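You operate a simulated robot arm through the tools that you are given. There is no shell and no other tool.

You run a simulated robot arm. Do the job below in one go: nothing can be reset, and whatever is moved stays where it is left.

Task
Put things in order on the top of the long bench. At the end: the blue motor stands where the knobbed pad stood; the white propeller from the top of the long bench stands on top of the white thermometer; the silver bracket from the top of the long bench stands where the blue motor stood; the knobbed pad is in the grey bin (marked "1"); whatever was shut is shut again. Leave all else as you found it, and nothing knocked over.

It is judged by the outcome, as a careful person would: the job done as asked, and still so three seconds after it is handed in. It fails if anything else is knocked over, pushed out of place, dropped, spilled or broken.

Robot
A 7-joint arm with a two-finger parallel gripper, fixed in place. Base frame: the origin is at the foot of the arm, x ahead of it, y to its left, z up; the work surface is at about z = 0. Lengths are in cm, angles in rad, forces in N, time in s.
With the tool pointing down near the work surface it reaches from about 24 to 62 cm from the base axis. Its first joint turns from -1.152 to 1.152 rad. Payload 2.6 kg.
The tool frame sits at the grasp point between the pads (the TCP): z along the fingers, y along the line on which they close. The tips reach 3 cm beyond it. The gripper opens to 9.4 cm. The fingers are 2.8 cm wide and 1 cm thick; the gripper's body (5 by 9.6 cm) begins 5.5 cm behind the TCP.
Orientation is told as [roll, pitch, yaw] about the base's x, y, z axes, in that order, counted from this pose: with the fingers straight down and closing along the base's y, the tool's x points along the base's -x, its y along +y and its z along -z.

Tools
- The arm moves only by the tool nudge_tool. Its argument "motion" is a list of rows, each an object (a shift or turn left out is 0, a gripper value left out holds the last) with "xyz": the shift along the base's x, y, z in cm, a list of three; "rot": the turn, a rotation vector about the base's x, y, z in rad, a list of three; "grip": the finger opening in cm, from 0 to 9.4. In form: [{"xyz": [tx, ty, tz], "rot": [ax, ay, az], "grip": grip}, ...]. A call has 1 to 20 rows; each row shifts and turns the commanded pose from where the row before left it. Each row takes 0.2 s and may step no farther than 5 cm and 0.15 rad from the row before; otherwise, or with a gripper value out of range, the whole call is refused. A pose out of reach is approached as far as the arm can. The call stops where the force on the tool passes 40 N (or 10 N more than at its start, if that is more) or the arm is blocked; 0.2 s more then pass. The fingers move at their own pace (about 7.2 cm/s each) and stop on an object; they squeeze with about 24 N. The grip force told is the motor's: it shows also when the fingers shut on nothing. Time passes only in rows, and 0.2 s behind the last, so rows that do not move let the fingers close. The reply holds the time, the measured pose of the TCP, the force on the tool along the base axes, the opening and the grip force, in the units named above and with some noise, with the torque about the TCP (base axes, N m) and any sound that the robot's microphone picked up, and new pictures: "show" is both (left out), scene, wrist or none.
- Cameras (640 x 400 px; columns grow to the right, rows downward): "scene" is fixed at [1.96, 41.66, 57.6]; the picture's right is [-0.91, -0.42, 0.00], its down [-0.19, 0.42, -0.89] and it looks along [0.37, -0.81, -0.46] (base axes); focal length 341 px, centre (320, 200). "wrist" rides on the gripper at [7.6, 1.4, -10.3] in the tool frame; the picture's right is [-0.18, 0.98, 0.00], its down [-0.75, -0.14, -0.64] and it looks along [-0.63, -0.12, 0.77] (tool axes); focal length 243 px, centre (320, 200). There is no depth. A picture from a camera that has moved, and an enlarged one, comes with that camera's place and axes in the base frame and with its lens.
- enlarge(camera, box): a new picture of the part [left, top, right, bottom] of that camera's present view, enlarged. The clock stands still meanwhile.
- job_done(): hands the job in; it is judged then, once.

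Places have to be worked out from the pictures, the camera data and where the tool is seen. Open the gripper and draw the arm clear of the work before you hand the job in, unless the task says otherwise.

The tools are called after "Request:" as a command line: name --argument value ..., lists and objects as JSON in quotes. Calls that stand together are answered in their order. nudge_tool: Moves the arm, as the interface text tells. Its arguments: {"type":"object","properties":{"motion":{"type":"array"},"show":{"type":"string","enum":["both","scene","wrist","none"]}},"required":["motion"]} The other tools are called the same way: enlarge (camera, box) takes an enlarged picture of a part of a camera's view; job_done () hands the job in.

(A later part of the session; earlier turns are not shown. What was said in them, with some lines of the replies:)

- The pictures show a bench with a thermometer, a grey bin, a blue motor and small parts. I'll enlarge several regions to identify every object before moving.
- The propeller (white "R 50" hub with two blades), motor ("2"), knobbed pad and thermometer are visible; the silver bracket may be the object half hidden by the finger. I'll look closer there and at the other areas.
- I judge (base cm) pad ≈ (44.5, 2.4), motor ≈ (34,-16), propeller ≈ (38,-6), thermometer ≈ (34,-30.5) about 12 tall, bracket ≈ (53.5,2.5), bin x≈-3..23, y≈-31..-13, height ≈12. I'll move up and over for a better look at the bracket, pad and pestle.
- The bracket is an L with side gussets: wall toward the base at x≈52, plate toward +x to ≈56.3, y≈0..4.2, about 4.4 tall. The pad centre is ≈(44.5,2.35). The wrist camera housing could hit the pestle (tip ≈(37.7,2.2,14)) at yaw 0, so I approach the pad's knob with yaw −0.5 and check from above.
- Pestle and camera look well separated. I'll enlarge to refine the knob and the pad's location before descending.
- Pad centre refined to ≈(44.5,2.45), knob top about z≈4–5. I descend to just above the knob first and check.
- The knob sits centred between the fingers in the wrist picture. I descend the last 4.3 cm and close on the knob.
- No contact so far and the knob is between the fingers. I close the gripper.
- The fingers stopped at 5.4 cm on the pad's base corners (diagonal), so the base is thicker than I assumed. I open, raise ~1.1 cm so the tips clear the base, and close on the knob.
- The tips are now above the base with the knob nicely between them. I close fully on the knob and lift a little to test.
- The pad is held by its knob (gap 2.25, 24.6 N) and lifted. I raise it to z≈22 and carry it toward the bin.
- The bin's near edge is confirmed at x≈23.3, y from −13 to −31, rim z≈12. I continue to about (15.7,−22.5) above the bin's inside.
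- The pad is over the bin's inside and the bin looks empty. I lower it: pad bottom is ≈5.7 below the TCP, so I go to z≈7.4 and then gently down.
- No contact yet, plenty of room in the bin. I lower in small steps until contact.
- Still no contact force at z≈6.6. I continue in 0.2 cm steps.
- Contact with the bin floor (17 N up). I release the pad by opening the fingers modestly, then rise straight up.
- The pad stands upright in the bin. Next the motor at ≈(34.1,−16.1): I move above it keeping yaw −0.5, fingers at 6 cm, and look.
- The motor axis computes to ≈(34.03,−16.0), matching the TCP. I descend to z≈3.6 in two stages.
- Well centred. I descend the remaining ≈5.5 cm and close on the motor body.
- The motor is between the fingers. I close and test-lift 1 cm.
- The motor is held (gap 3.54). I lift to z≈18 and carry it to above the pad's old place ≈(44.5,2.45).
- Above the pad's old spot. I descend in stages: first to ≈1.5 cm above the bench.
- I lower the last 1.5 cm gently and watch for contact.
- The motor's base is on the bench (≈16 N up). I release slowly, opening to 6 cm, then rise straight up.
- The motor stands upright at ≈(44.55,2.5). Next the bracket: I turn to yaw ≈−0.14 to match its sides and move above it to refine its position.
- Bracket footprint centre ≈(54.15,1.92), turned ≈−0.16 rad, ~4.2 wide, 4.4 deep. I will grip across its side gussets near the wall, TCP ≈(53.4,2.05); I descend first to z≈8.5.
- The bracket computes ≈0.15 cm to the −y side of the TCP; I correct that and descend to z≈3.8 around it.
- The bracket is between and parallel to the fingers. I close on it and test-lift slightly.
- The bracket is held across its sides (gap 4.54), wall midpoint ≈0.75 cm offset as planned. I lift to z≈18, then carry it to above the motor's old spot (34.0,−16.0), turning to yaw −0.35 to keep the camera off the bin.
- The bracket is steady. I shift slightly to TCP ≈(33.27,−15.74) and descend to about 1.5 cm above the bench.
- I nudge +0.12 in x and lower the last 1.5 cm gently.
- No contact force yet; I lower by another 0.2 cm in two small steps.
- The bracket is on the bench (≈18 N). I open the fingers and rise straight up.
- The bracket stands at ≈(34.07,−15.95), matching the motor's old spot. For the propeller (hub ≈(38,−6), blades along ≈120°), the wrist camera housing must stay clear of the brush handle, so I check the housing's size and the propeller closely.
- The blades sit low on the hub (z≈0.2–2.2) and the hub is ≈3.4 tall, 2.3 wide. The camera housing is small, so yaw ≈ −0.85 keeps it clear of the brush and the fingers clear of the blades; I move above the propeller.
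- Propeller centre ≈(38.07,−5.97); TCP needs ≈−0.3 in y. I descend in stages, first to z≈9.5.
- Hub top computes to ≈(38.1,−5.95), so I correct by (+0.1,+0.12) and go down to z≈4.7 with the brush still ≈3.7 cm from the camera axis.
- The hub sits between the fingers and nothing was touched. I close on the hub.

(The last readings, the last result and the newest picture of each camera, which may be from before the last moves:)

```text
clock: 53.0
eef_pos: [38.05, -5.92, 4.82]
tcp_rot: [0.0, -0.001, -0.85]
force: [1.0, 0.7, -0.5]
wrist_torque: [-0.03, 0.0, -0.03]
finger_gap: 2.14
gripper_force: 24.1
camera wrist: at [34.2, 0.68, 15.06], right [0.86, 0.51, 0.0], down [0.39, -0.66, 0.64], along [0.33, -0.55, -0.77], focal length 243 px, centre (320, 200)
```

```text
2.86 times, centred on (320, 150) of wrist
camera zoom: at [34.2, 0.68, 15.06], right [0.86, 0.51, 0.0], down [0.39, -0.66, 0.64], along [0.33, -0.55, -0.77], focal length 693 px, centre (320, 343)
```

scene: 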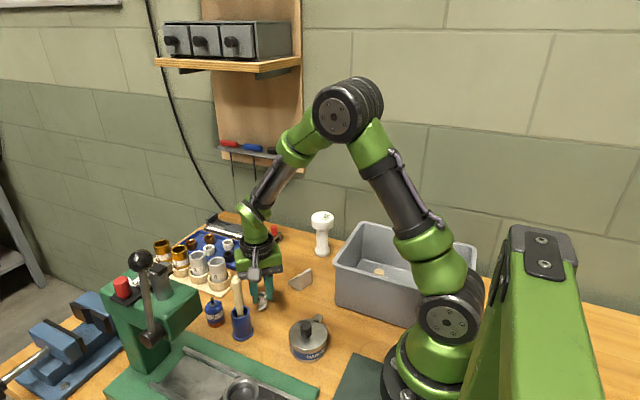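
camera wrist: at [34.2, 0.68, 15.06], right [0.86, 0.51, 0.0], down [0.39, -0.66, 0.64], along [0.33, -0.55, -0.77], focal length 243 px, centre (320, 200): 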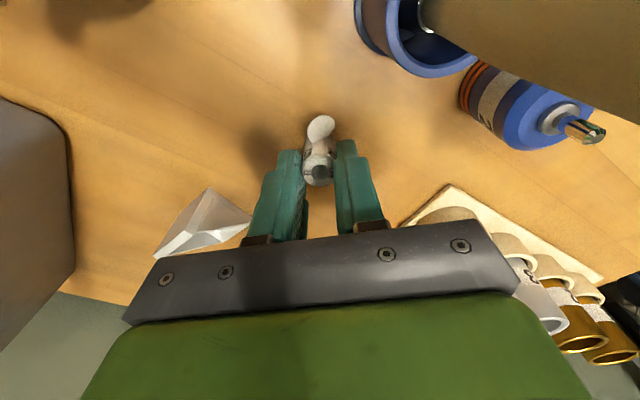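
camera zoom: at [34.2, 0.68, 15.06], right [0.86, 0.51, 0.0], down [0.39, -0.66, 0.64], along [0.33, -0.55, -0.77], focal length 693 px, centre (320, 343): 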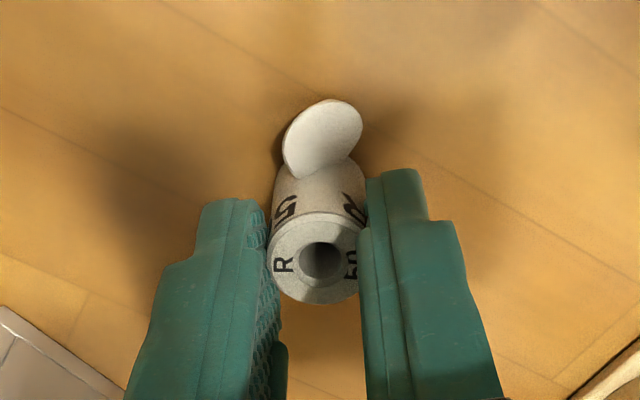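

The propeller hub is held (gap 2.14). I lift to z≈22 and move toward the thermometer, stopping short to measure its top.

Request:
nudge_tool --motion '[{"xyz": [0, 0, 1.5]}, {"xyz": [0, 0, 3]}, {"xyz": [0, 0, 3.5]}, {"xyz": [0, 0, 3.5]}, {"xyz": [0, 0, 3.5]}, {"xyz": [0, 0, 2.5]}, {"xyz": [-0.3, -2, 0.5]}, {"xyz": [-0.3, -2.5, 0.5]}, {"xyz": [-0.3, -2.5, 0]}, {"xyz": [-0.3, -2.5, 0]}, {"xyz": [-0.4, -2.5, 0]}, {"xyz": [0, 0, 0]}]'

Request:
enlarge --camera "wrist" --box '[200, 80, 440, 230]'

Request:
enlarge --camera "scene" --box '[270, 150, 390, 280]'

```text
clock: 55.6
eef_pos: [36.54, -17.83, 23.17]
tcp_rot: [0.001, -0.001, -0.849]
force: [-0.3, 0.0, 0.1]
wrist_torque: [0.0, -0.01, 0.01]
finger_gap: 2.1
gripper_force: 24.4
camera wrist: at [32.68, -11.25, 33.47], right [0.86, 0.51, 0.0], down [0.39, -0.66, 0.64], along [0.33, -0.55, -0.77], focal length 243 px, centre (320, 200)
```

scene: 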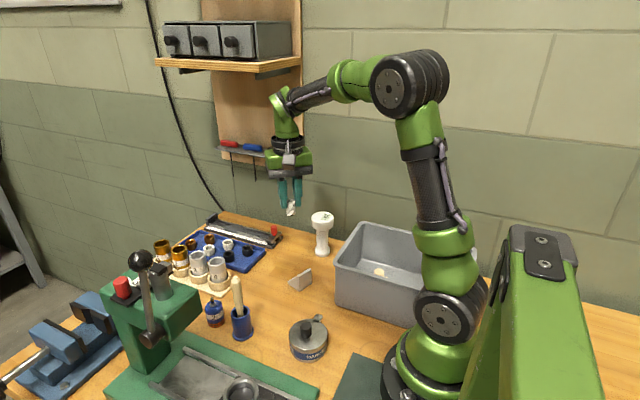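
wrist: 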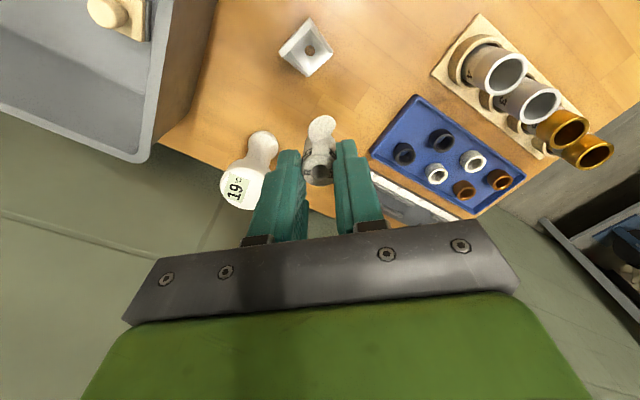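

```text
2.67 times, centred on (320, 155) of wrist
camera zoom: at [32.68, -11.25, 33.47], right [0.86, 0.51, 0.0], down [0.39, -0.66, 0.64], along [0.33, -0.55, -0.77], focal length 647 px, centre (320, 320)
```

zoom: 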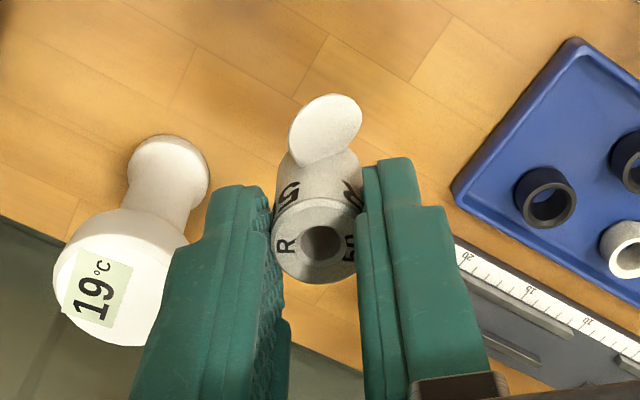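

```text
3.08 times, centred on (330, 215) of scene
camera zoom: at [1.96, 41.66, 57.6], right [-0.91, -0.42, 0.0], down [-0.19, 0.42, -0.89], along [0.37, -0.81, -0.46], focal length 1049 px, centre (289, 154)
```

zoom: 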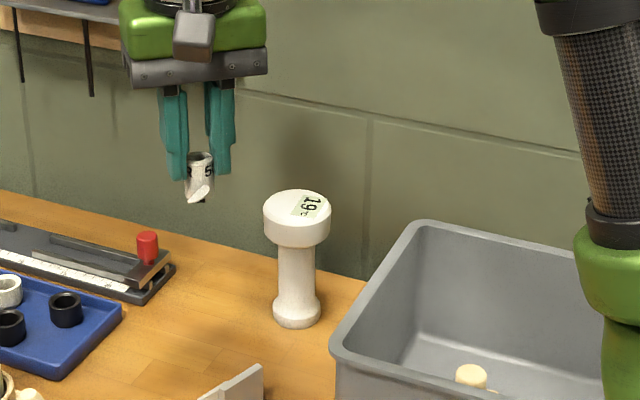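

The propeller is upright in the grip. I shift to (40.5,−22.5,24.7) to get an unobstructed view of the thermometer's top.

Request:
nudge_tool --motion '[{"xyz": [1.3, -1.5, 0.5]}, {"xyz": [1.3, -1.6, 0.5]}, {"xyz": [1.4, -1.6, 0.5]}, {"xyz": [0, 0, 0]}, {"xyz": [0, 0, 0]}]'

Request:
enlarge --camera "wrist" --box '[160, 70, 320, 190]'

Request:
enlarge --camera "wrist" --box '[260, 100, 380, 200]'

Request:
enlarge --camera "scene" --box '[240, 140, 360, 270]'

```text
clock: 56.8
eef_pos: [40.62, -22.61, 24.66]
tcp_rot: [0.002, 0.0, -0.851]
force: [-0.2, -0.1, 0.2]
wrist_torque: [0.01, -0.03, -0.01]
finger_gap: 2.13
gripper_force: 24.1
camera wrist: at [36.68, -16.05, 34.98], right [0.86, 0.51, 0.0], down [0.39, -0.66, 0.64], along [0.33, -0.55, -0.77], focal length 243 px, centre (320, 200)
```

scene: 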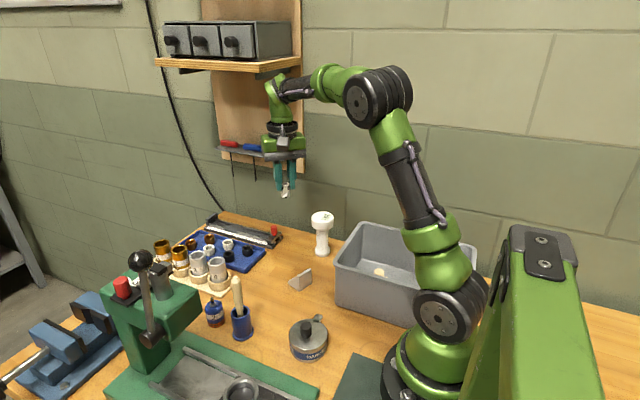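
wrist: 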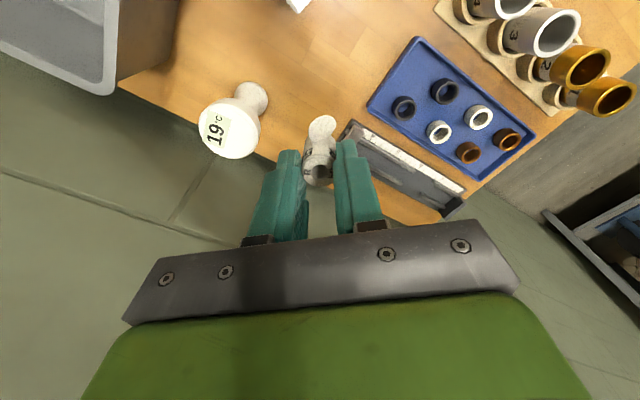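

```text
3.33 times, centred on (240, 130) of wrist
camera zoom: at [36.68, -16.05, 34.98], right [0.86, 0.51, 0.0], down [0.39, -0.66, 0.64], along [0.33, -0.55, -0.77], focal length 809 px, centre (587, 433)
```

zoom: 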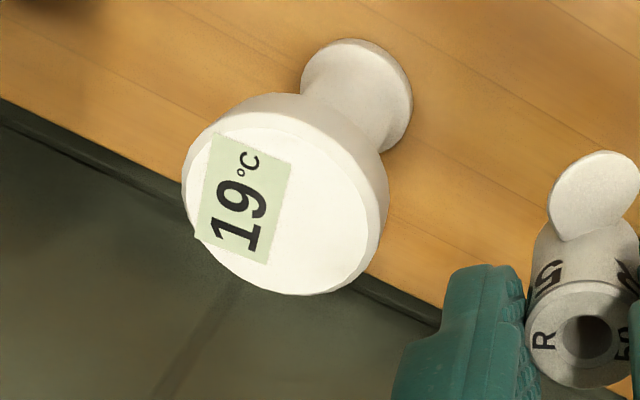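

```text
4.00 times, centred on (320, 150) of wrist
camera zoom: at [36.68, -16.05, 34.98], right [0.86, 0.51, 0.0], down [0.39, -0.66, 0.64], along [0.33, -0.55, -0.77], focal length 970 px, centre (320, 400)
```

zoom: 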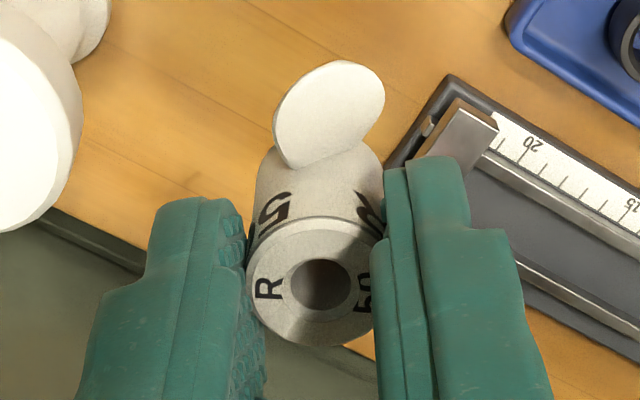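

```text
3.08 times, centred on (300, 205) of scene
camera zoom: at [1.96, 41.66, 57.6], right [-0.91, -0.42, 0.0], down [-0.19, 0.42, -0.89], along [0.37, -0.81, -0.46], focal length 1049 px, centre (382, 185)
```

zoom: 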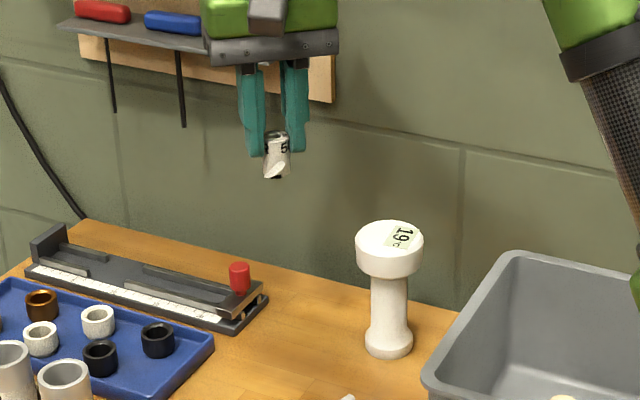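

The thermometer axis computes to ≈(34.08,−30.1), top at z≈11.5, flat. Hub bottom is ≈4.7 below the TCP. I move above it and descend to z≈18.5 for a check.

Request:
nudge_tool --motion '[{"xyz": [-1.28, -1.5, 0]}, {"xyz": [-1.28, -1.5, 0]}, {"xyz": [-1.28, -1.5, 0]}, {"xyz": [-1.28, -1.5, 0]}, {"xyz": [-1.28, -1.5, 0]}, {"xyz": [0, 0, -2]}, {"xyz": [0, 0, -2]}, {"xyz": [0, 0, -1.8]}, {"xyz": [0, 0, 0]}]'

Request:
enlarge --camera "wrist" --box '[220, 60, 420, 220]'

Request:
enlarge --camera "scene" --box '[260, 140, 380, 270]'

```text
clock: 58.8
eef_pos: [34.21, -29.99, 18.79]
tcp_rot: [0.002, -0.001, -0.85]
force: [0.3, -0.1, 0.5]
wrist_torque: [0.03, 0.0, 0.01]
finger_gap: 2.08
gripper_force: 24.4
camera wrist: at [30.35, -23.47, 29.2], right [0.86, 0.51, 0.0], down [0.39, -0.66, 0.64], along [0.33, -0.55, -0.77], focal length 243 px, centre (320, 200)
```

scene: 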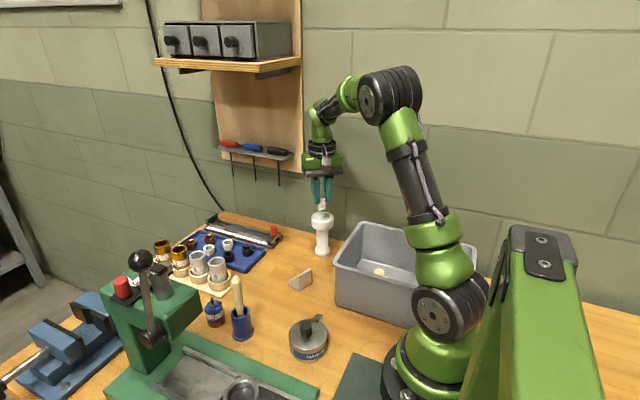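
wrist: 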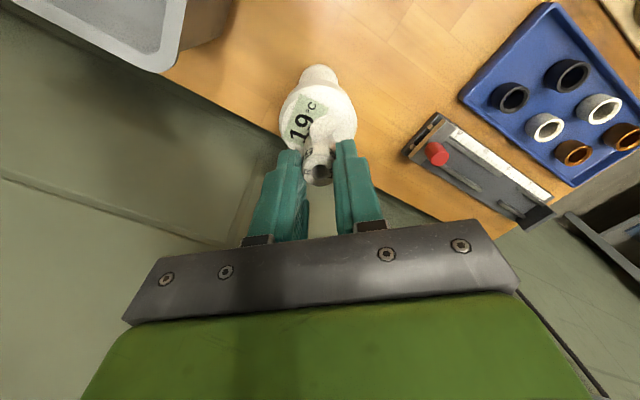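

```text
2.50 times, centred on (320, 140) of wrist
camera zoom: at [30.35, -23.47, 29.2], right [0.86, 0.51, 0.0], down [0.39, -0.66, 0.64], along [0.33, -0.55, -0.77], focal length 606 px, centre (320, 350)
```

zoom: 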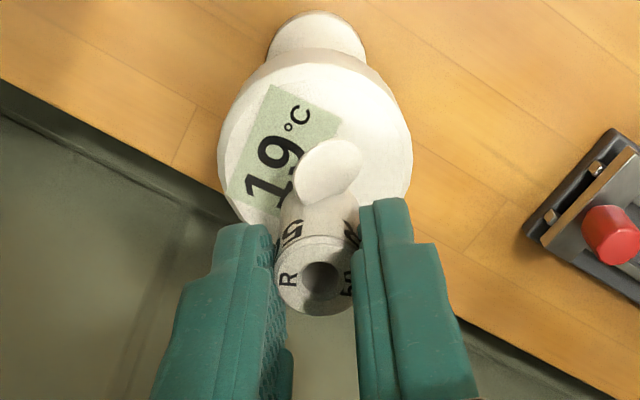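

```text
3.08 times, centred on (320, 205) of scene
camera zoom: at [1.96, 41.66, 57.6], right [-0.91, -0.42, 0.0], down [-0.19, 0.42, -0.89], along [0.37, -0.81, -0.46], focal length 1049 px, centre (320, 185)
```

zoom: 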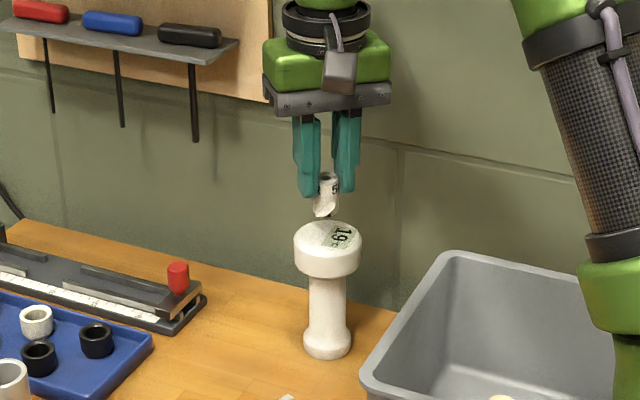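

The hub is over the disc centre (hub ≈(34.3,−30.07), disc axis ≈(34.1,−30.1)). I lower 1.9 cm, then continue in small steps watching the force.

Request:
nudge_tool --motion '[{"xyz": [-0.1, 0, -0.7]}, {"xyz": [0, 0, -0.7]}, {"xyz": [0, 0, -0.5]}, {"xyz": [0, 0, 0]}]'

Request:
enlarge --camera "scene" --box '[290, 170, 360, 260]'

```text
clock: 59.8
eef_pos: [34.04, -30.12, 16.99]
tcp_rot: [0.002, 0.0, -0.85]
force: [0.7, 0.5, -0.5]
wrist_torque: [0.0, 0.0, 0.03]
finger_gap: 2.09
gripper_force: 23.7
camera wrist: at [30.2, -23.51, 27.27], right [0.86, 0.51, 0.0], down [0.39, -0.66, 0.64], along [0.33, -0.55, -0.77], focal length 243 px, centre (320, 200)
```

scene: 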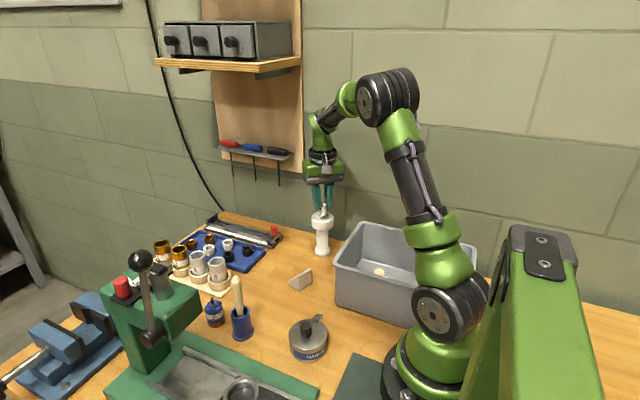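
wrist: 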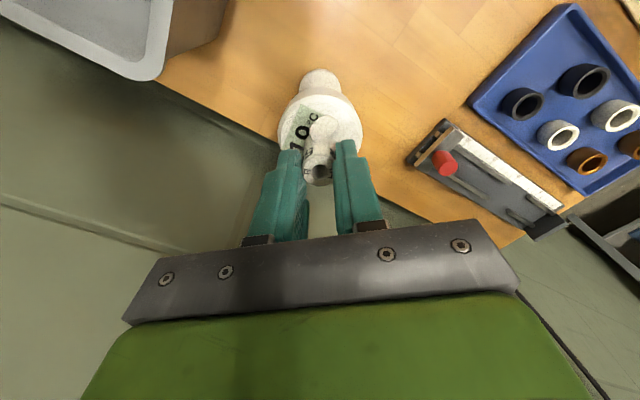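

```text
4.44 times, centred on (325, 215) of scene
camera zoom: at [1.96, 41.66, 57.6], right [-0.91, -0.42, 0.0], down [-0.19, 0.42, -0.89], along [0.37, -0.81, -0.46], focal length 1516 px, centre (298, 133)
```

zoom: 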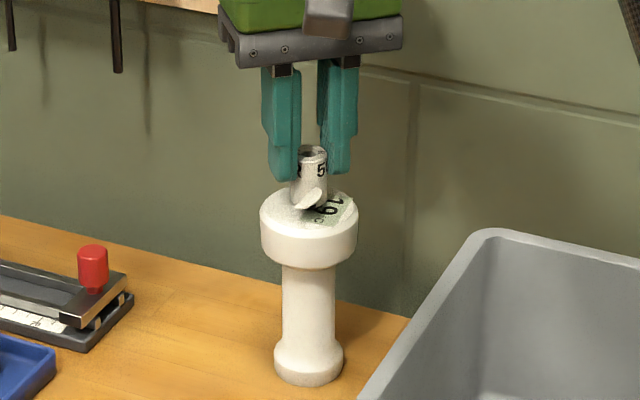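

Only a small gap remains over the disc. I step down 0.2 cm at a time.

Request:
nudge_tool --motion '[{"xyz": [0, 0, -0.2]}, {"xyz": [0, 0, -0.15]}, {"xyz": [0, 0, 0]}]' --show "none"

```text
clock: 60.6
eef_pos: [34.04, -30.04, 16.61]
tcp_rot: [-0.001, 0.0, -0.85]
force: [-0.2, 0.3, -0.1]
wrist_torque: [0.02, 0.03, -0.02]
finger_gap: 2.07
gripper_force: 23.8
```

No contact yet at z≈16.6; I take two more 0.1 cm steps.

Request:
nudge_tool --motion '[{"xyz": [0, 0, -0.1]}, {"xyz": [0, 0, -0.1]}, {"xyz": [0, 0, 0]}]' --show "none"

```text
clock: 61.4
eef_pos: [34.06, -30.1, 16.64]
tcp_rot: [0.0, -0.002, -0.851]
force: [-0.5, 0.7, 9.7]
wrist_torque: [-0.01, 0.09, 0.05]
finger_gap: 2.05
gripper_force: 23.9
```

Contact with the disc (≈10 N). I ease off slightly and open the fingers slowly, then check before rising.

Request:
nudge_tool --motion '[{"xyz": [0, 0, 0.06], "grip": 2.3}, {"grip": 2.8}, {"grip": 3.6}, {"grip": 4.6}, {"grip": 4.6}]'

Request:
enlarge --camera "scene" --box '[290, 170, 360, 260]'

Request:
enlarge --camera "wrist" --box '[220, 60, 420, 220]'

```text
clock: 62.6
eef_pos: [34.09, -30.03, 16.52]
tcp_rot: [0.0, 0.0, -0.85]
force: [0.1, 0.1, 0.4]
wrist_torque: [-0.04, 0.01, 0.03]
finger_gap: 4.59
gripper_force: 0.0
camera wrist: at [30.18, -23.48, 26.84], right [0.86, 0.51, 0.0], down [0.39, -0.66, 0.64], along [0.33, -0.55, -0.77], focal length 243 px, centre (320, 200)
```

scene: 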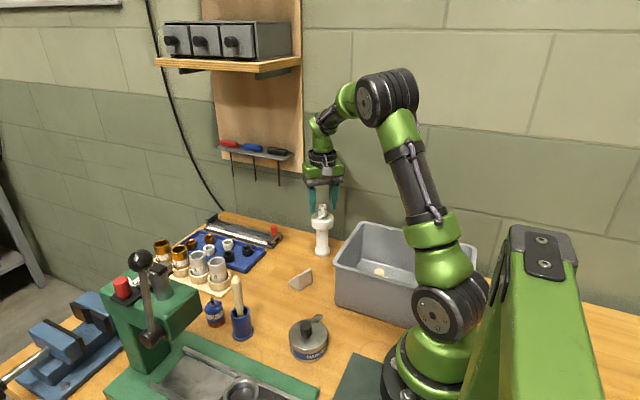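
wrist: 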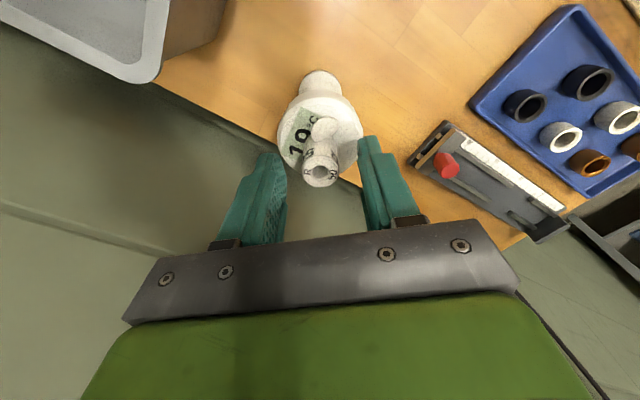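

```text
4.44 times, centred on (325, 215) of scene
camera zoom: at [1.96, 41.66, 57.6], right [-0.91, -0.42, 0.0], down [-0.19, 0.42, -0.89], along [0.37, -0.81, -0.46], focal length 1516 px, centre (298, 133)
```

zoom: 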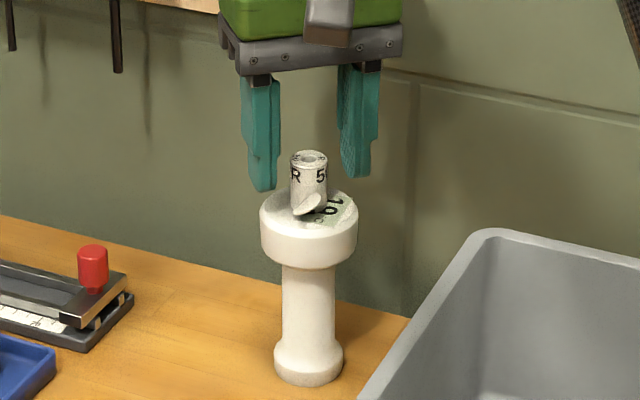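

```text
2.50 times, centred on (320, 140) of wrist
camera zoom: at [30.18, -23.48, 26.84], right [0.86, 0.51, 0.0], down [0.39, -0.66, 0.64], along [0.33, -0.55, -0.77], focal length 606 px, centre (320, 350)
```

zoom: 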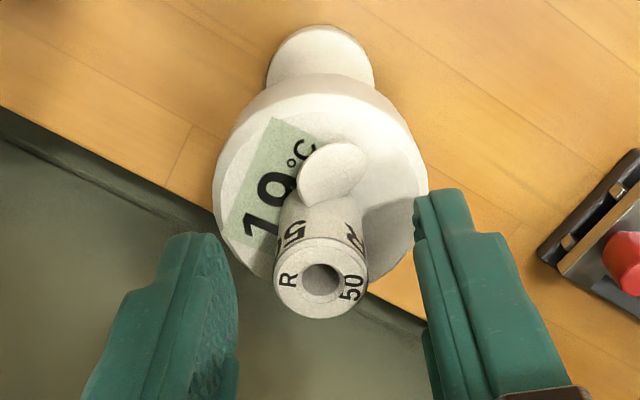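

The propeller stands upright and centred on the thermometer. I rise straight up and then move clear toward the middle at height.

Request:
nudge_tool --motion '[{"xyz": [0, 0, 0.8]}, {"xyz": [0, 0, 1.5]}, {"xyz": [0, 0, 2.5]}, {"xyz": [0, 0, 3]}, {"xyz": [0, 0, 3]}, {"xyz": [0, 2.5, 1], "grip": 6.0}, {"xyz": [0, 2.5, 0]}, {"xyz": [0, 2.5, 0]}, {"xyz": [0, 2.5, 0]}, {"xyz": [0, 2.5, 0]}, {"xyz": [0.5, 2.5, 0]}, {"xyz": [0.5, 2.5, 0]}, {"xyz": [0, 0, 0]}]'

Request:
enlarge --camera "scene" --box '[280, 190, 440, 300]'

Request:
enlarge --camera "scene" --box '[140, 220, 340, 360]'

```text
clock: 65.4
eef_pos: [35.1, -12.64, 28.22]
tcp_rot: [0.001, -0.002, -0.849]
force: [-0.7, -0.3, 0.3]
wrist_torque: [-0.03, 0.0, 0.01]
finger_gap: 5.98
gripper_force: 0.1
camera wrist: at [31.28, -6.04, 38.54], right [0.86, 0.51, 0.0], down [0.39, -0.66, 0.64], along [0.33, -0.55, -0.77], focal length 243 px, centre (320, 200)
```

scene: 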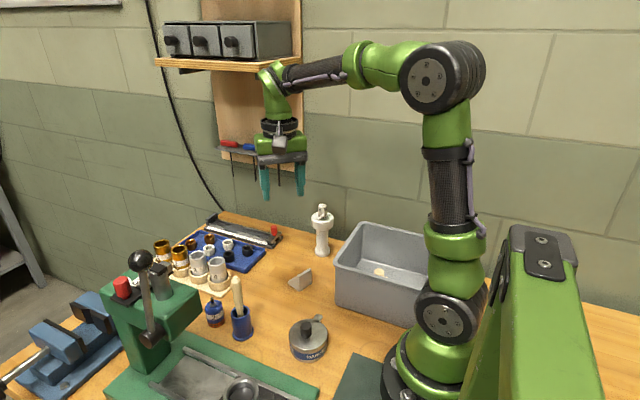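
wrist: 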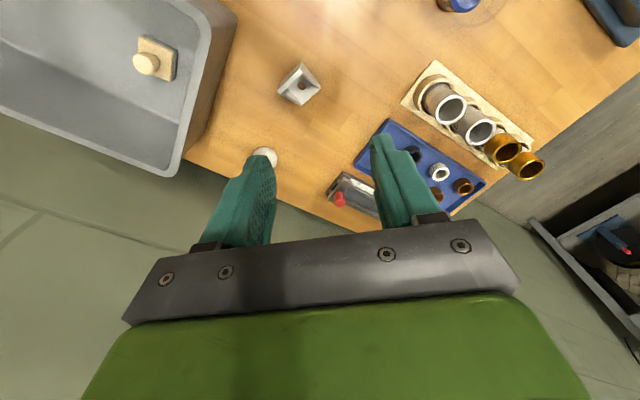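

```text
3.64 times, centred on (360, 245) of scene
camera zoom: at [1.96, 41.67, 57.6], right [-0.91, -0.42, 0.0], down [-0.19, 0.42, -0.89], along [0.37, -0.81, -0.46], focal length 1240 px, centre (174, 36)
```

zoom: 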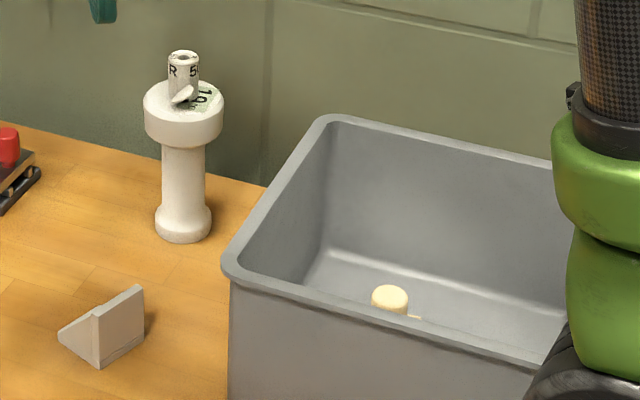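

```text
2.86 times, centred on (240, 290) of scene
camera zoom: at [1.96, 41.67, 57.6], right [-0.91, -0.42, 0.0], down [-0.19, 0.42, -0.89], along [0.37, -0.81, -0.46], focal length 974 px, centre (549, -57)
```

zoom: 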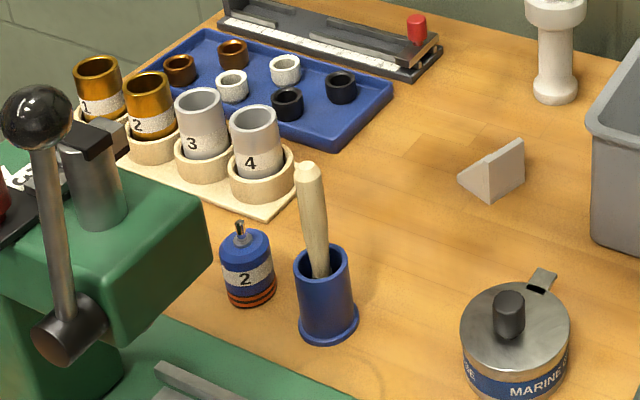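

All placements look right. I want to verify the bin's marking "1" and double-check the pad inside it.

Request:
enlarge --camera "wrist" --box '[0, 0, 280, 175]'

Request:
enlarge --camera "scene" --box '[325, 215, 485, 335]'

Request:
enlarge --camera "scene" --box '[480, 200, 640, 400]'

Request:
enlarge --camera "scene" --box '[0, 60, 130, 300]'

```text
2.29 times, centred on (140, 88) of wrist
camera zoom: at [31.28, -6.04, 38.54], right [0.86, 0.51, 0.0], down [0.39, -0.66, 0.64], along [0.33, -0.55, -0.77], focal length 555 px, centre (731, 457)
```

zoom: 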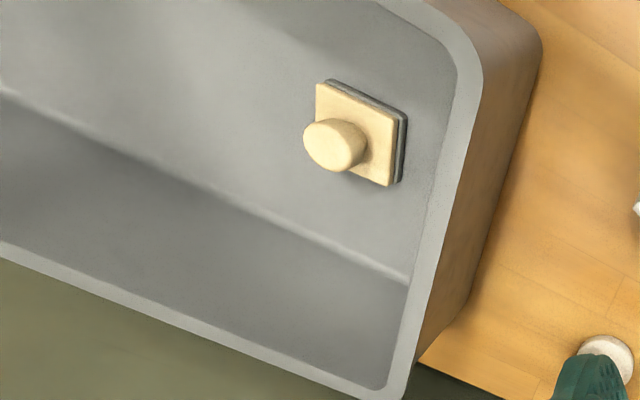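

```text
3.33 times, centred on (405, 275) of scene
camera zoom: at [1.96, 41.67, 57.6], right [-0.91, -0.42, 0.0], down [-0.19, 0.42, -0.89], along [0.37, -0.81, -0.46], focal length 1137 px, centre (37, -50)
```

zoom: 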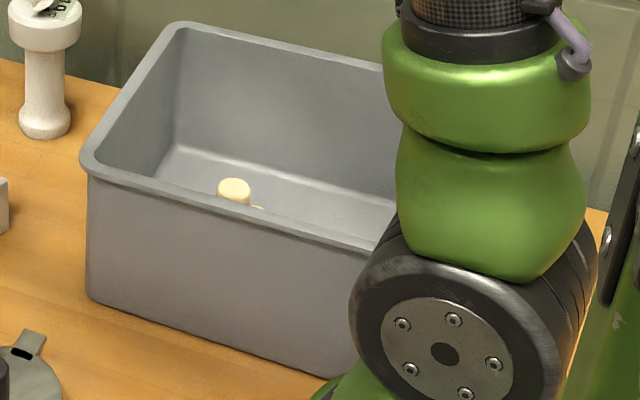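

```text
2.00 times, centred on (560, 300) of scene
camera zoom: at [1.96, 41.67, 57.6], right [-0.91, -0.42, 0.0], down [-0.19, 0.42, -0.89], along [0.37, -0.81, -0.46], focal length 682 px, centre (-160, 0)
```

zoom: 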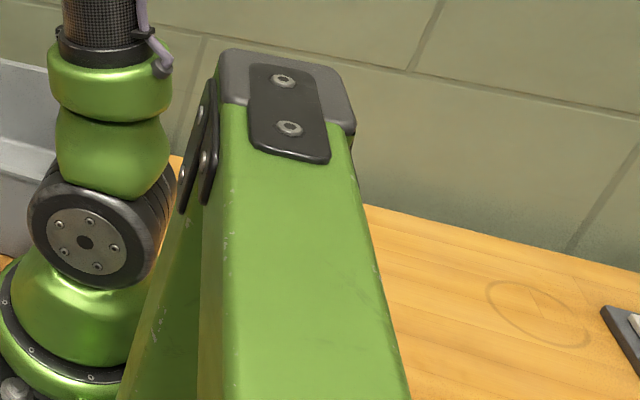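

```text
1.67 times, centred on (65, 180) of scene
camera zoom: at [1.96, 41.67, 57.6], right [-0.91, -0.42, 0.0], down [-0.19, 0.42, -0.89], along [0.37, -0.81, -0.46], focal length 568 px, centre (745, 233)
```

zoom: 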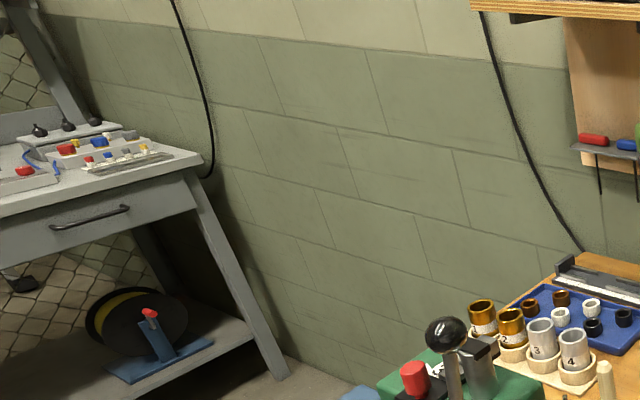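

I see no "1" on the visible bin faces, and the scene camera doesn't show the bench to the robot's left, so I'll check there for another bin: rise and turn the wrist to look toward +y.

Request:
nudge_tool --motion '[{"xyz": [0, 1.5, 2.5], "rot": [0, 0, 0.14]}, {"xyz": [0, 1.5, 2.5], "rot": [0, 0, 0.14]}, {"xyz": [0, 1.5, 2], "rot": [0, 0, 0.14]}, {"xyz": [0, 1.5, 0], "rot": [0, 0, 0.14]}, {"xyz": [0, 1.5, 0], "rot": [0, 0, 0.14]}, {"xyz": [0, 1.5, 0], "rot": [0, 0, 0.14]}, {"rot": [0, 0, 0.14]}, {"rot": [0, 0, 0.14]}, {"rot": [0, 0, 0.14]}, {"rot": [0, 0, 0.14]}, {"rot": [0, 0, 0.14]}, {"rot": [0, 0, 0.14]}, {"rot": [0, 0, 0.14]}, {"rot": [0, 0, 0.14]}, {"xyz": [0, 0, 0]}]'

```text
clock: 68.6
eef_pos: [35.02, -3.59, 35.35]
tcp_rot: [0.001, 0.001, 1.111]
force: [0.6, 0.2, -0.6]
wrist_torque: [-0.01, -0.04, -0.03]
finger_gap: 6.01
gripper_force: 0.2
camera wrist: at [30.45, -9.89, 45.6], right [-0.8, 0.6, 0.0], down [0.46, 0.61, 0.64], along [0.39, 0.51, -0.77], focal length 243 px, centre (320, 200)
```

scene: 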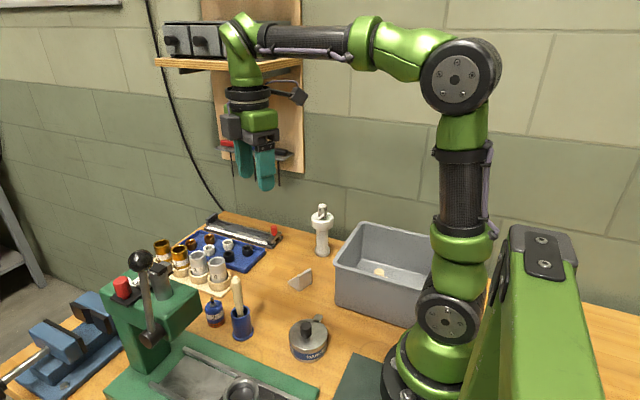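
wrist: 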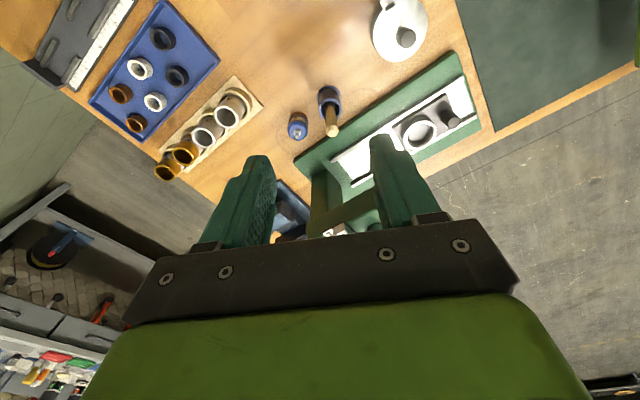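

No other bin is in reach: the left side holds only the press, tin and mat. I open the gripper fully, let things settle, and take a last check picture.

Request:
nudge_tool --motion '[{"grip": 9.4}, {"grip": 9.4}, {"xyz": [0, 0, 0]}, {"xyz": [0, 0, 0]}]'

Request:
enlarge --camera "scene" --box '[140, 190, 420, 365]'

```text
clock: 69.6
eef_pos: [35.04, -3.55, 35.2]
tcp_rot: [0.001, -0.001, 1.109]
force: [0.7, 0.2, -0.1]
wrist_torque: [-0.02, -0.02, 0.02]
finger_gap: 9.39
gripper_force: 0.0
camera wrist: at [30.43, -9.87, 45.6], right [-0.8, 0.6, 0.0], down [0.46, 0.61, 0.64], along [0.39, 0.51, -0.77], focal length 243 px, centre (320, 200)
```

scene: 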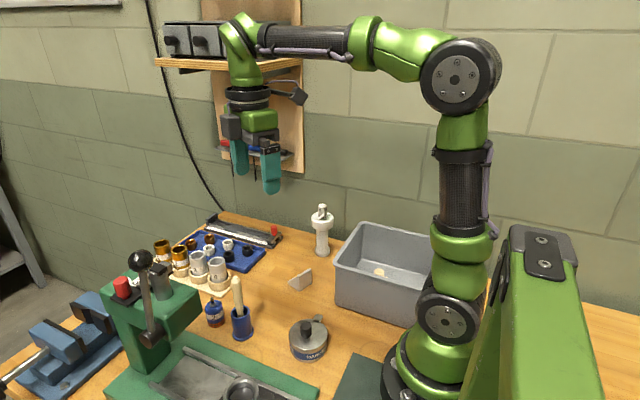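
wrist: 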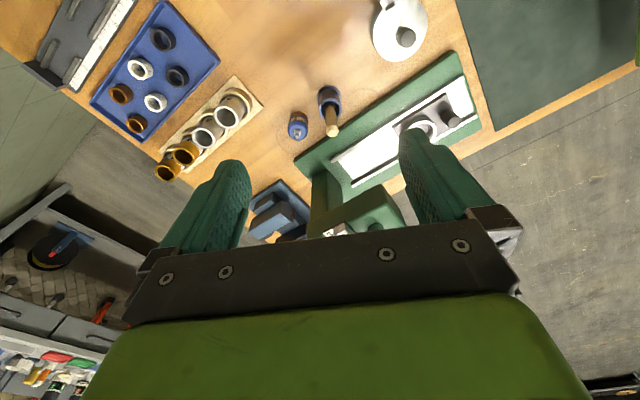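

```text
2.29 times, centred on (280, 278) of scene
camera zoom: at [1.96, 41.66, 57.6], right [-0.91, -0.42, 0.0], down [-0.19, 0.42, -0.89], along [0.37, -0.81, -0.46], focal length 780 px, centre (411, 23)
```

zoom: 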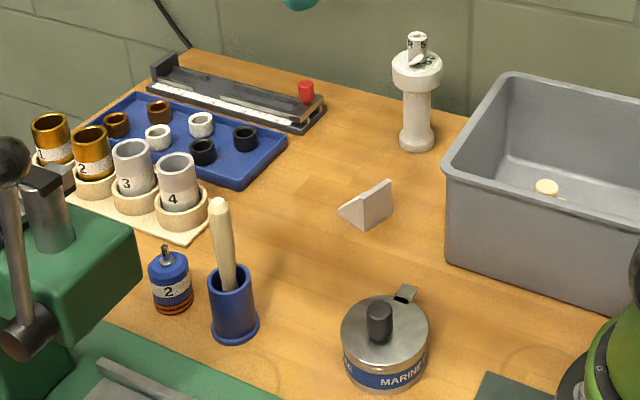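

Everything checks out in the last picture: the motor stands on the pad's old spot and the bracket on the motor's. The propeller is upright on the thermometer, the pad is in the bin, and all else is undisturbed. The arm is clear with the gripper open, so I hand the job in.

Request:
job_done

```text
The job is handed in.
```

The bench is arranged as you asked and the job is handed in. I found no "1" on the faces of the grey bin I could see. I used it because it was the only bin I could see within the arm's reach.

- **Knobbed pad:** it sits upright in the grey bin.
- **Blue motor:** it stands where the pad stood, within about 0.1 cm by my measurements from the pictures.
- **Silver bracket:** it stands upright where the motor stood, also within about 0.1 cm. It is turned roughly 0.2 rad from its original angle, which kept the wrist camera clear of the bin.
- **White propeller:** it stands upright near the centre of the thermometer's top.
- **Anything shut:** I opened nothing, so nothing needed shutting again.

In the final pictures nothing else looks moved or knocked over. The arm is clear of the work with the gripper open.
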